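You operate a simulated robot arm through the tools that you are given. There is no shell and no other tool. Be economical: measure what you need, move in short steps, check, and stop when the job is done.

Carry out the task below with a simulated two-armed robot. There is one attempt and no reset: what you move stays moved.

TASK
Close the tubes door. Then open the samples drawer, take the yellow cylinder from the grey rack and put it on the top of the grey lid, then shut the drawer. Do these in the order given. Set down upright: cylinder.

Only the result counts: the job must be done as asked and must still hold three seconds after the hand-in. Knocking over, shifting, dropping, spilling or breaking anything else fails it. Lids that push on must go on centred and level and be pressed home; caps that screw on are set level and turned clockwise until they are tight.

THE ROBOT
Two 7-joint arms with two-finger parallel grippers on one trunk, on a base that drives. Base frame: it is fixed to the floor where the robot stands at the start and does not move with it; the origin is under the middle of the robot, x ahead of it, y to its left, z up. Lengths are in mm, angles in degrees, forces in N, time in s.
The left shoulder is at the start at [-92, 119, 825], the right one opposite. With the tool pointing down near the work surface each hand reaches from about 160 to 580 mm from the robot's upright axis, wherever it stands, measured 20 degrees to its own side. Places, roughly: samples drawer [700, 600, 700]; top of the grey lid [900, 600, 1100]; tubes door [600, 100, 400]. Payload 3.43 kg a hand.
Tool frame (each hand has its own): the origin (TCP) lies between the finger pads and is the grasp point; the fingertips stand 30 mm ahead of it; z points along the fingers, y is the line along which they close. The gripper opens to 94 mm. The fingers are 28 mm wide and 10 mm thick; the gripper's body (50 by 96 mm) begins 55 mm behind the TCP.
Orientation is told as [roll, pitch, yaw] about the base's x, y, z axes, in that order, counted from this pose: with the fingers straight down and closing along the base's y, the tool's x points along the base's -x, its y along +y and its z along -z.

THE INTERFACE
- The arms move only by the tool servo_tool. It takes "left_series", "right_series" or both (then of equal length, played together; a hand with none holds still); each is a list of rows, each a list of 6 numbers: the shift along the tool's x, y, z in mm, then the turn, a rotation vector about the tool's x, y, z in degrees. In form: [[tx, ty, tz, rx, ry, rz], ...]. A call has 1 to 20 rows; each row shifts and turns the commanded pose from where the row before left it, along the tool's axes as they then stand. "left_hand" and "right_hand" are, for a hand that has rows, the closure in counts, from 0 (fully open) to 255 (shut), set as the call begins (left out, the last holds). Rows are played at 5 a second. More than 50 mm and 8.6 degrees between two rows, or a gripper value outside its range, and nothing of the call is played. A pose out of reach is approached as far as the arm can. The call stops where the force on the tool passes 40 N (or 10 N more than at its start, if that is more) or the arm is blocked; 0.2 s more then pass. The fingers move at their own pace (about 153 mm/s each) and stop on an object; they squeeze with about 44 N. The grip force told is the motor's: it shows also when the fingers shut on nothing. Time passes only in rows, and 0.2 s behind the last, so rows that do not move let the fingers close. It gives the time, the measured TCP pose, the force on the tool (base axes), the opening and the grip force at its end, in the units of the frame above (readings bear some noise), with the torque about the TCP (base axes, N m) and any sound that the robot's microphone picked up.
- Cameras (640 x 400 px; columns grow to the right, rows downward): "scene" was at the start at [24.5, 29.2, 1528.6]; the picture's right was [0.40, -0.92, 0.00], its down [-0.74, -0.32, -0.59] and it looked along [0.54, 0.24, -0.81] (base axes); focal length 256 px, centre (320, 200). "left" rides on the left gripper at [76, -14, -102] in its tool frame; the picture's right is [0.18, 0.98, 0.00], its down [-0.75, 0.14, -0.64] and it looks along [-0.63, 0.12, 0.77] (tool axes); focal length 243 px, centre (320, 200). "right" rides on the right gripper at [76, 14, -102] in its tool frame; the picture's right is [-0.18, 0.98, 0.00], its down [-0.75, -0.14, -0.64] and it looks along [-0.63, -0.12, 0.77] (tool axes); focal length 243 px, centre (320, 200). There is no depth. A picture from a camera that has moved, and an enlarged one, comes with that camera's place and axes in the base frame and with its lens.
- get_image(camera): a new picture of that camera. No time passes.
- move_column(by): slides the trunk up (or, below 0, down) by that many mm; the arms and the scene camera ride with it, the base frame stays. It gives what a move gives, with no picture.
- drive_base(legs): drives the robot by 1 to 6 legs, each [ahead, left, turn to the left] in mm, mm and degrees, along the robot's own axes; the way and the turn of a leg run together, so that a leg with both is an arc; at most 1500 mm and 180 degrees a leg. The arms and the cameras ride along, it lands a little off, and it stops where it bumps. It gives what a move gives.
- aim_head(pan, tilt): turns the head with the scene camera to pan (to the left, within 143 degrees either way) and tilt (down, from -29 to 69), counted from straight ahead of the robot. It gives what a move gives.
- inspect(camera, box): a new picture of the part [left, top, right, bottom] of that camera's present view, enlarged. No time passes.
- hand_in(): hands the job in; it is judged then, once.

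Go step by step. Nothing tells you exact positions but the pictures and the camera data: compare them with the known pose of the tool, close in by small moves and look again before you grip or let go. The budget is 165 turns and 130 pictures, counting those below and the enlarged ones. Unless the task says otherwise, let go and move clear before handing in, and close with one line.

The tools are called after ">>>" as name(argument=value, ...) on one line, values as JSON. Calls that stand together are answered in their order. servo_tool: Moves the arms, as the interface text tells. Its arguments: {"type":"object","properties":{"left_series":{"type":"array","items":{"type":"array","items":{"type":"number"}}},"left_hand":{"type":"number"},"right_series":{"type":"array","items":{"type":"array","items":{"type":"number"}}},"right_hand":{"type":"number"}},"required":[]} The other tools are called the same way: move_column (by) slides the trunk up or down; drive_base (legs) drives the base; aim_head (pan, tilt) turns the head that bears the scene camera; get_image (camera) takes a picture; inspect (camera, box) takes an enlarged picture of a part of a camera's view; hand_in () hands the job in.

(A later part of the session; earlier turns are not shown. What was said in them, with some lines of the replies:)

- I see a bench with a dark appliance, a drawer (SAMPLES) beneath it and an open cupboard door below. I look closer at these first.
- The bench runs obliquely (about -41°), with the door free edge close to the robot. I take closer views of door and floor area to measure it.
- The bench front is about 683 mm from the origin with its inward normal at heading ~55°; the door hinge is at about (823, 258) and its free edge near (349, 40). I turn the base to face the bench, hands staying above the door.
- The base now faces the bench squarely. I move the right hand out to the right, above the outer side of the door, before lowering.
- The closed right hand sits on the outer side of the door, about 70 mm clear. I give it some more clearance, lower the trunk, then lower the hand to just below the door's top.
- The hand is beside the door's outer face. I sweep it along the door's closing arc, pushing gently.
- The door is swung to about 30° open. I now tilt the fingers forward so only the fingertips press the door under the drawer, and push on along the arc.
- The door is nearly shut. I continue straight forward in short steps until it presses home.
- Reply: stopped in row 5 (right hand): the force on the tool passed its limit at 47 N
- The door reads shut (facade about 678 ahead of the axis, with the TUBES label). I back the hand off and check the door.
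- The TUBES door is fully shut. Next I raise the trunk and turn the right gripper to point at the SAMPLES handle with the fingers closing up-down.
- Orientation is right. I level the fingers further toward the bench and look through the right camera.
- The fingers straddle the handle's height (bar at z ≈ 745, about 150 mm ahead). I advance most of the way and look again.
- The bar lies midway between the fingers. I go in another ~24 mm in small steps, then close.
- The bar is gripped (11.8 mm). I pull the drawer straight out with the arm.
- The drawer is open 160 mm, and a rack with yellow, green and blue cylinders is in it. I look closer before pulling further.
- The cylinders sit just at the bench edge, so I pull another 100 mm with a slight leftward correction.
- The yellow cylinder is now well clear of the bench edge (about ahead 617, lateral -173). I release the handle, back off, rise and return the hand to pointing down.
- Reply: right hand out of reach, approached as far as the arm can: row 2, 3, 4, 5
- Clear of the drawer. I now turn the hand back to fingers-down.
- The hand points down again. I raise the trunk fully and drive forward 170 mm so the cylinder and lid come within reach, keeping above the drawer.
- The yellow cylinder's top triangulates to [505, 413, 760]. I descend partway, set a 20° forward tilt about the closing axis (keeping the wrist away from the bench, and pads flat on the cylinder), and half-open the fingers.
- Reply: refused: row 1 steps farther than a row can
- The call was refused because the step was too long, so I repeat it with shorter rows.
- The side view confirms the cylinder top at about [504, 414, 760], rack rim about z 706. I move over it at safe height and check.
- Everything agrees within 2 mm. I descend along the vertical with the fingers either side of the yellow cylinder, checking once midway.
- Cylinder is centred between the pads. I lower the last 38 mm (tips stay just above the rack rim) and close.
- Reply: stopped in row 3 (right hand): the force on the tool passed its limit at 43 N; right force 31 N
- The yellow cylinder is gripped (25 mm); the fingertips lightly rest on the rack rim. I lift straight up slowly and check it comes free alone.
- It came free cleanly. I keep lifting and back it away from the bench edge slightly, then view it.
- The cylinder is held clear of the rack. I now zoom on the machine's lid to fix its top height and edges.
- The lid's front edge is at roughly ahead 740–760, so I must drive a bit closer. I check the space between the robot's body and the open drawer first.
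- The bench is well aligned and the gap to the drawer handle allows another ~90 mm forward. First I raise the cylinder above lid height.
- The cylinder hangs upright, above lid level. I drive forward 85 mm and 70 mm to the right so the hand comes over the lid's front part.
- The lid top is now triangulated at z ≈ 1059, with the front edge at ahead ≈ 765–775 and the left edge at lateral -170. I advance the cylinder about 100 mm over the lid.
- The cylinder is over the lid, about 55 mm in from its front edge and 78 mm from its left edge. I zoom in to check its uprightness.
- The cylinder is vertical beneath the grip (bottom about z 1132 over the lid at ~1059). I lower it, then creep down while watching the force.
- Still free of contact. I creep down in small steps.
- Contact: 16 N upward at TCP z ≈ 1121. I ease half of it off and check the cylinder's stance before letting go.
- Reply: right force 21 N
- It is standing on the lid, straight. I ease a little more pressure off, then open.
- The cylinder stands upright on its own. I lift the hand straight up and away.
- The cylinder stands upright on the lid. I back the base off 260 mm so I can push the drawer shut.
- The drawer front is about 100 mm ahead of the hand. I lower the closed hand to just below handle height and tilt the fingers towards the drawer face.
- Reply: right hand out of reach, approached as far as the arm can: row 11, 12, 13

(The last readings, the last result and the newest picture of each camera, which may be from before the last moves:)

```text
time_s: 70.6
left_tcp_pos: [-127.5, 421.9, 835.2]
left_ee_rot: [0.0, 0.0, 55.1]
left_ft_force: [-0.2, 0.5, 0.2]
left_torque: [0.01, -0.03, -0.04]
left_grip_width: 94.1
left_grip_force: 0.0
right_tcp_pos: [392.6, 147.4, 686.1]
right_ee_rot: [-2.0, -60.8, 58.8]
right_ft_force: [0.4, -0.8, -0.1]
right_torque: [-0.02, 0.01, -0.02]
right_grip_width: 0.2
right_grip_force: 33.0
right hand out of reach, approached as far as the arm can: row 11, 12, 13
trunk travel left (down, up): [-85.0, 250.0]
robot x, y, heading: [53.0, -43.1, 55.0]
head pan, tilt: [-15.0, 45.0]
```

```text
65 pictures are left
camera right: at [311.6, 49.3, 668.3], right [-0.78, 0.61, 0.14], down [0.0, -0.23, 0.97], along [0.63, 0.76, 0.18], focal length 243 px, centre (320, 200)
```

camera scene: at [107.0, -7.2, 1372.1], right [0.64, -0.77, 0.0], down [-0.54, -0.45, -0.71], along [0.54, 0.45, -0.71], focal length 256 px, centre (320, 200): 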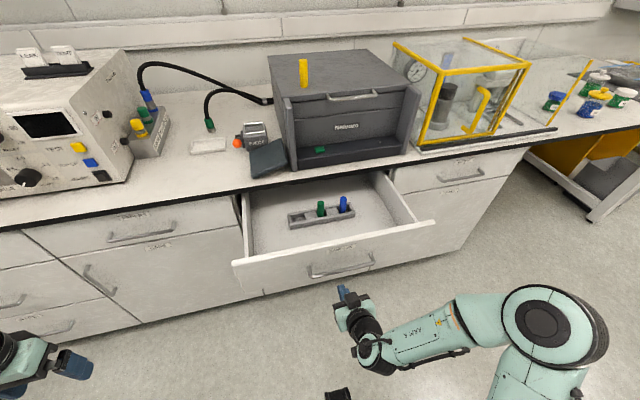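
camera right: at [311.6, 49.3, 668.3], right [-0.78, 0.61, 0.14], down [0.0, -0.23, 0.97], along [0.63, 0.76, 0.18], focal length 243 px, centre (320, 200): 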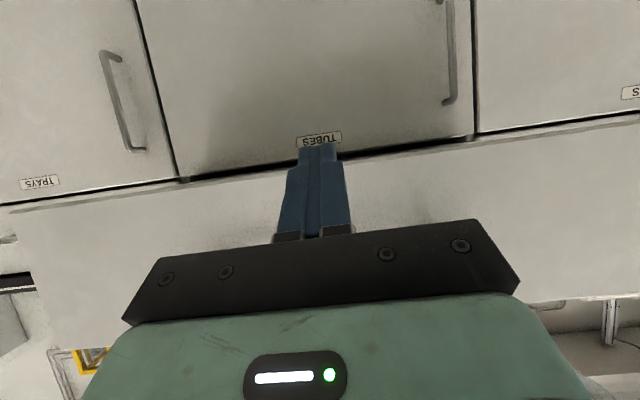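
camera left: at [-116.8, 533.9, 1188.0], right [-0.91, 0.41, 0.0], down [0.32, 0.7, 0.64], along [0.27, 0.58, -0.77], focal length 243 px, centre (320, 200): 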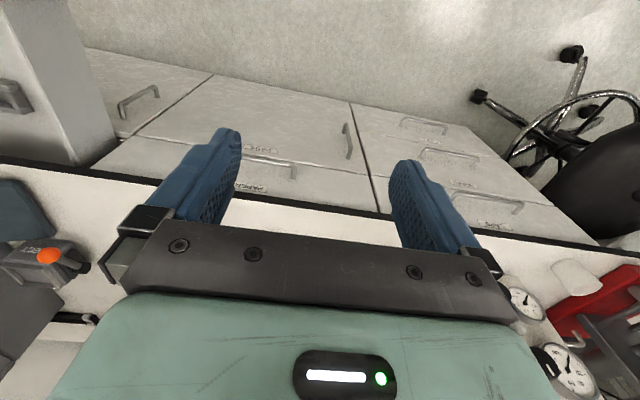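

The hand ran out of reach on the tilt, and the drawer's lower edge is at z ≈ 674, so I take back part of the tilt and raise the hand to about z 708.

>>> servo_tool(right_series=[[0, 0, 0, 0, 7, 0], [-10, 0, 16, 0, 0, 0], [-10, 0, 16, 0, 0, 0]])

>>> get_image(camera="right")

```text
time_s: 71.4
left_tcp_pos: [-127.6, 423.8, 834.8]
left_ee_rot: [0.0, 0.0, 55.0]
left_ft_force: [-0.7, 0.2, 1.0]
left_torque: [0.01, -0.01, 0.0]
left_grip_width: 94.1
left_grip_force: 0.0
right_tcp_pos: [415.3, 177.9, 682.6]
right_ee_rot: [-1.6, -53.6, 58.3]
right_ft_force: [0.1, 0.2, -0.3]
right_torque: [0.01, -0.01, 0.02]
right_grip_width: 0.0
right_grip_force: 32.7
trunk travel left (down, up): [-85.0, 250.0]
robot x, y, heading: [55.7, -44.1, 55.1]
head pan, tilt: [-15.0, 45.0]
```

```text
64 pictures are left
camera right: at [332.2, 80.2, 680.5], right [-0.77, 0.63, 0.13], down [0.07, -0.13, 0.99], along [0.64, 0.77, 0.06], focal length 243 px, centre (320, 200)
```

right: 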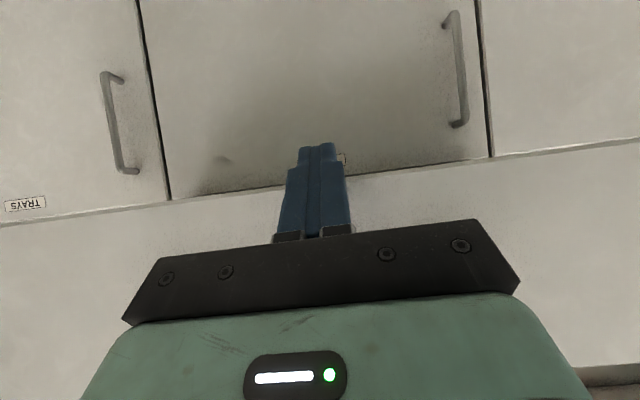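

The fingertips are about level with the drawer's lower edge, so I retreat a little and raise everything 28 mm with the trunk.

>>> servo_tool(right_series=[[17.6, 0, -24.3, 0, 0, 0]])

>>> move_column(by=28)

>>> get_image(camera="right")

>>> inspect(camera="scene", box=[220, 170, 460, 350])

```text
time_s: 71.8
left_tcp_pos: [-128.2, 422.7, 835.1]
left_ee_rot: [0.1, 0.1, 55.1]
left_ft_force: [0.4, 0.8, 0.7]
left_torque: [0.02, -0.02, 0.06]
left_grip_width: 93.8
left_grip_force: 0.0
right_tcp_pos: [395.1, 153.4, 684.0]
right_ee_rot: [-1.7, -53.8, 58.3]
right_ft_force: [-0.7, 0.3, 0.0]
right_torque: [0.02, -0.02, -0.01]
right_grip_width: 0.0
right_grip_force: 33.2
trunk travel left (down, up): [-85.0, 250.0]
robot x, y, heading: [56.5, -45.8, 55.0]
head pan, tilt: [-15.0, 45.0]
```

```text
time_s: 72.5
left_tcp_pos: [-127.2, 422.5, 863.2]
left_ee_rot: [0.0, -0.1, 55.0]
left_ft_force: [0.8, 0.0, 0.5]
left_torque: [0.03, 0.0, -0.02]
left_grip_width: 94.2
left_grip_force: 0.2
right_tcp_pos: [397.1, 153.6, 710.8]
right_ee_rot: [-1.6, -53.7, 58.2]
right_ft_force: [0.4, -0.5, 0.3]
right_torque: [0.0, 0.02, 0.02]
right_grip_width: 0.1
right_grip_force: 33.0
trunk travel left (down, up): [-113.0, 222.0]
robot x, y, heading: [54.7, -45.7, 55.3]
head pan, tilt: [-15.0, 45.0]
```

```text
63 pictures are left
camera right: at [315.4, 54.7, 709.0], right [-0.77, 0.63, 0.13], down [0.07, -0.13, 0.99], along [0.64, 0.77, 0.06], focal length 243 px, centre (320, 200)
```

right: 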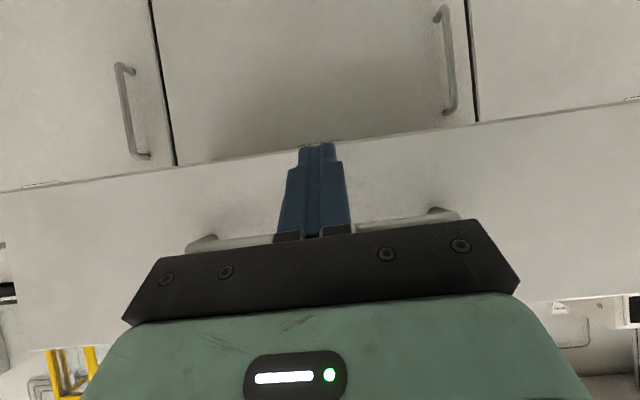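

```text
2.22 times, centred on (340, 260) of scene
camera zoom: at [102.5, -14.7, 1403.3], right [0.64, -0.77, 0.0], down [-0.54, -0.45, -0.71], along [0.54, 0.45, -0.71], focal length 570 px, centre (276, 67)
```

zoom: 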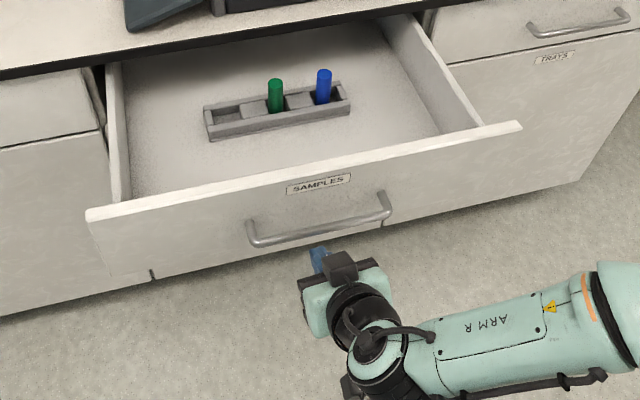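

The fingertips now face the drawer front just below the handle bar, between its posts. I push straight ahead.

>>> servo_tool(right_series=[[-14.8, -1.4, 20.1, 0, 0, 0], [-9, -0.8, 12, 0, 0, 0], [-9, -0.8, 12, 0, 0, 0], [-12, -1.1, 16, 0, 0, 0], [-12, -1.1, 16, 0, 0, 0], [-12, -1.1, 16, 0, 0, 0]])

>>> inspect(camera="scene", box=[220, 130, 460, 310])

```text
time_s: 73.9
left_tcp_pos: [-128.3, 423.0, 863.7]
left_ee_rot: [0.0, 0.1, 55.1]
left_ft_force: [0.2, -0.2, -0.3]
left_torque: [0.01, 0.01, 0.02]
left_grip_width: 94.1
left_grip_force: 0.1
right_tcp_pos: [464.4, 246.4, 712.1]
right_ee_rot: [-1.5, -53.7, 58.3]
right_ft_force: [-0.6, -0.4, -0.6]
right_torque: [-0.01, -0.02, 0.0]
right_grip_width: 0.0
right_grip_force: 32.6
trunk travel left (down, up): [-113.0, 222.0]
robot x, y, heading: [55.6, -46.6, 55.0]
head pan, tilt: [-15.0, 45.0]
```

```text
2.22 times, centred on (340, 220) of scene
camera zoom: at [102.6, -14.2, 1403.3], right [0.64, -0.77, 0.0], down [-0.54, -0.46, -0.71], along [0.54, 0.45, -0.71], focal length 570 px, centre (276, 156)
```

zoom: 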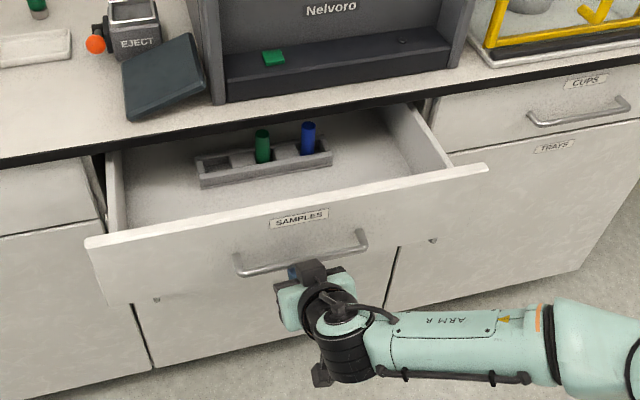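

The drawer is sliding in smoothly. I continue pushing.

>>> servo_tool(right_series=[[-12, -1.1, 16, 0, 0, 0], [-12, -1.1, 16, 0, 0, 0], [-12, -1.1, 16, 0, 0, 0], [-12, -1.1, 16, 0, 0, 0], [-12, -1.1, 16, 0, 0, 0], [-12, -1.1, 16, 0, 0, 0], [-12, -1.1, 16, 0, 0, 0]])

>>> inspect(camera="scene", box=[220, 90, 460, 270])

```text
time_s: 75.5
left_tcp_pos: [-127.8, 423.3, 862.6]
left_ee_rot: [-0.1, 0.0, 55.0]
left_ft_force: [-0.4, 0.5, 0.5]
left_torque: [0.0, -0.01, -0.01]
left_grip_width: 94.0
left_grip_force: 0.0
right_tcp_pos: [547.6, 360.5, 713.6]
right_ee_rot: [-1.7, -53.7, 58.5]
right_ft_force: [0.4, -0.1, -0.1]
right_torque: [0.0, 0.01, -0.03]
right_grip_width: 0.2
right_grip_force: 33.1
trunk travel left (down, up): [-113.0, 222.0]
robot x, y, heading: [54.7, -44.0, 55.0]
head pan, tilt: [-15.0, 45.0]
```

```text
2.22 times, centred on (340, 180) of scene
camera zoom: at [102.5, -14.1, 1403.3], right [0.64, -0.77, 0.0], down [-0.54, -0.46, -0.71], along [0.54, 0.45, -0.71], focal length 570 px, centre (276, 244)
```

zoom: 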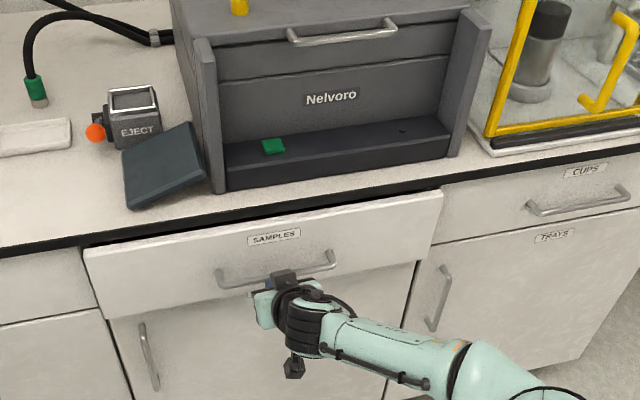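

About 40 mm remain. I push on in small steps until it presses home.

>>> servo_tool(right_series=[[-6, -0.5, 8, 0, 0, 0], [-6, -0.5, 8, 0, 0, 0], [-6, -0.5, 8, 0, 0, 0], [-3, -0.3, 4, 0, 0, 0], [-3, -0.3, 4, 0, 0, 0], [-3, -0.3, 4, 0, 0, 0], [-3, -0.3, 4, 0, 0, 0], [-3, -0.3, 4, 0, 0, 0], [-3, -0.3, 4, 0, 0, 0], [-3, -0.3, 4, 0, 0, 0]])

>>> inspect(camera="scene", box=[220, 90, 460, 270])

```text
time_s: 76.7
left_tcp_pos: [-129.1, 419.6, 863.9]
left_ee_rot: [0.1, -0.1, 55.1]
left_ft_force: [0.3, -0.9, -0.5]
left_torque: [0.05, 0.0, 0.0]
left_grip_width: 93.8
left_grip_force: 0.0
right_tcp_pos: [566.7, 388.1, 714.3]
right_ee_rot: [-1.6, -53.5, 58.1]
right_ft_force: [-13.9, -21.1, 10.1]
right_torque: [0.01, -0.22, -0.06]
right_grip_width: 0.2
right_grip_force: 32.7
trunk travel left (down, up): [-113.0, 222.0]
robot x, y, heading: [53.5, -44.6, 54.7]
head pan, tilt: [-15.0, 45.0]
stopped in row 6 (right hand): the force on the tool passed its limit at 48 N (the readings are from after the stop); the commanded pose is now the measured one
```

```text
2.22 times, centred on (340, 180) of scene
camera zoom: at [99.6, -18.3, 1403.6], right [0.64, -0.77, 0.0], down [-0.54, -0.45, -0.71], along [0.54, 0.46, -0.71], focal length 570 px, centre (276, 244)
```

zoom: 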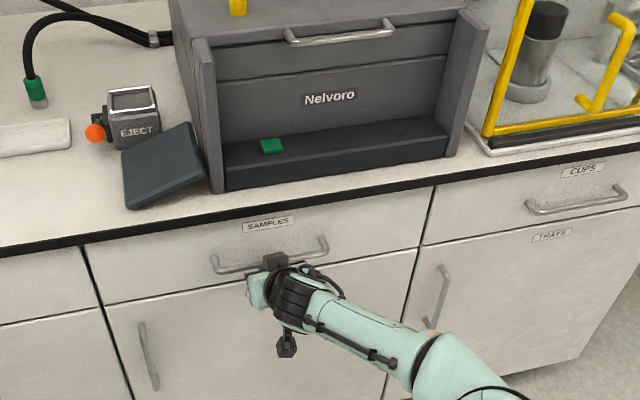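

The drawer is home. I withdraw the hand straight back and check drawer, door and cylinder.

>>> servo_tool(right_series=[[12, 1.1, -16, 0, 0, 0], [18, 1.6, -24, 0, 0, 0], [24, 2, -32, 0, 0, 0], [24, 2, -32, 0, 0, 0], [24, 2, -32, 0, 0, 0]])

>>> get_image(camera="scene")

>>> inspect(camera="scene", box=[220, 20, 460, 200])

>>> inspect(camera="scene", box=[220, 120, 460, 300])

```text
time_s: 77.9
left_tcp_pos: [-128.5, 421.1, 863.4]
left_ee_rot: [0.0, 0.1, 55.0]
left_ft_force: [-0.1, -0.5, -0.3]
left_torque: [0.04, 0.02, -0.03]
left_grip_width: 93.9
left_grip_force: 0.0
right_tcp_pos: [468.0, 251.9, 711.8]
right_ee_rot: [-1.6, -53.3, 58.2]
right_ft_force: [0.5, -0.1, 0.5]
right_torque: [0.01, -0.02, 0.01]
right_grip_width: 0.0
right_grip_force: 33.3
trunk travel left (down, up): [-113.0, 222.0]
robot x, y, heading: [54.5, -50.1, 54.9]
head pan, tilt: [-15.0, 45.0]
```

```text
58 pictures are left
camera scene: at [101.8, -15.5, 1403.4], right [0.64, -0.77, 0.0], down [-0.54, -0.45, -0.71], along [0.54, 0.45, -0.71], focal length 256 px, centre (320, 200)
```

scene: 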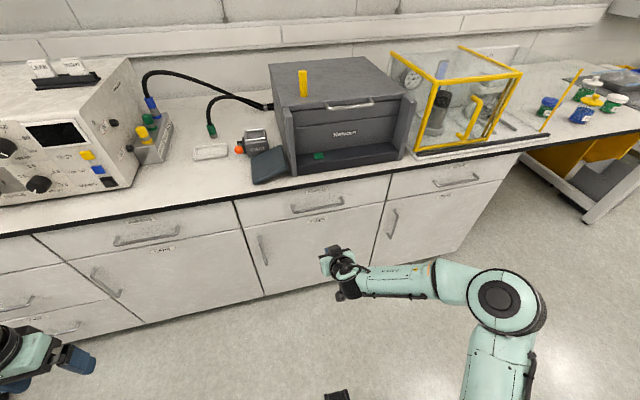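

```text
2.22 times, centred on (340, 110) of scene
camera zoom: at [101.8, -15.5, 1403.4], right [0.64, -0.77, 0.0], down [-0.54, -0.45, -0.71], along [0.54, 0.45, -0.71], focal length 570 px, centre (276, 400)
```

zoom: 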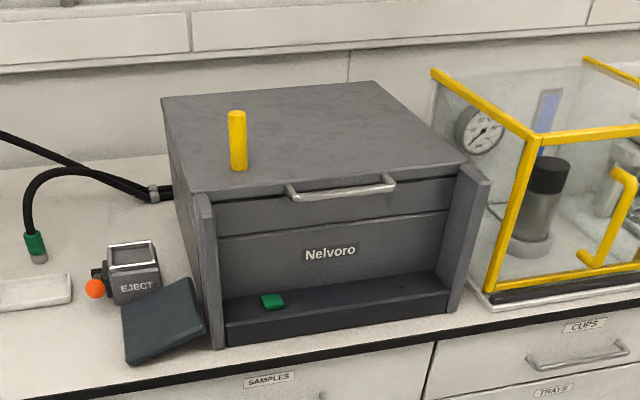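

```text
2.22 times, centred on (340, 210) of scene
camera zoom: at [101.8, -15.5, 1403.4], right [0.64, -0.77, 0.0], down [-0.54, -0.45, -0.71], along [0.54, 0.45, -0.71], focal length 570 px, centre (276, 178)
```

zoom: 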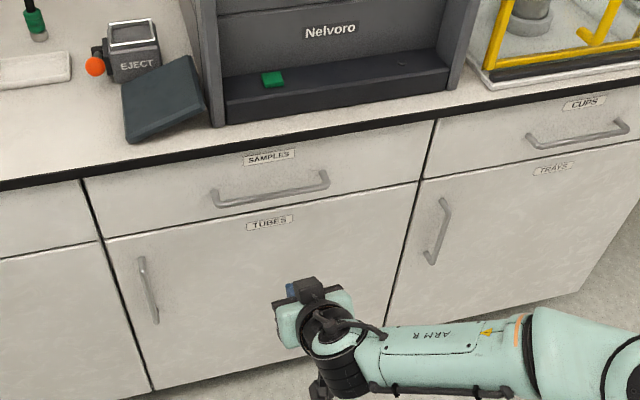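

The door and the drawer are shut, and the yellow cylinder stands upright on the grey lid with the hand well clear, so I hand in.

>>> hand_in()

```text
The job is handed in.
```

I did everything in the order you gave: closed the tubes door, opened the samples drawer, stood the yellow cylinder upright on the grey lid, and shut the drawer. The job is handed in, but no verdict came back. While I was gripping the cylinder, the fingers pressed on something, most likely the grey rack's rim (43 N); I saw no sign the rack had moved.
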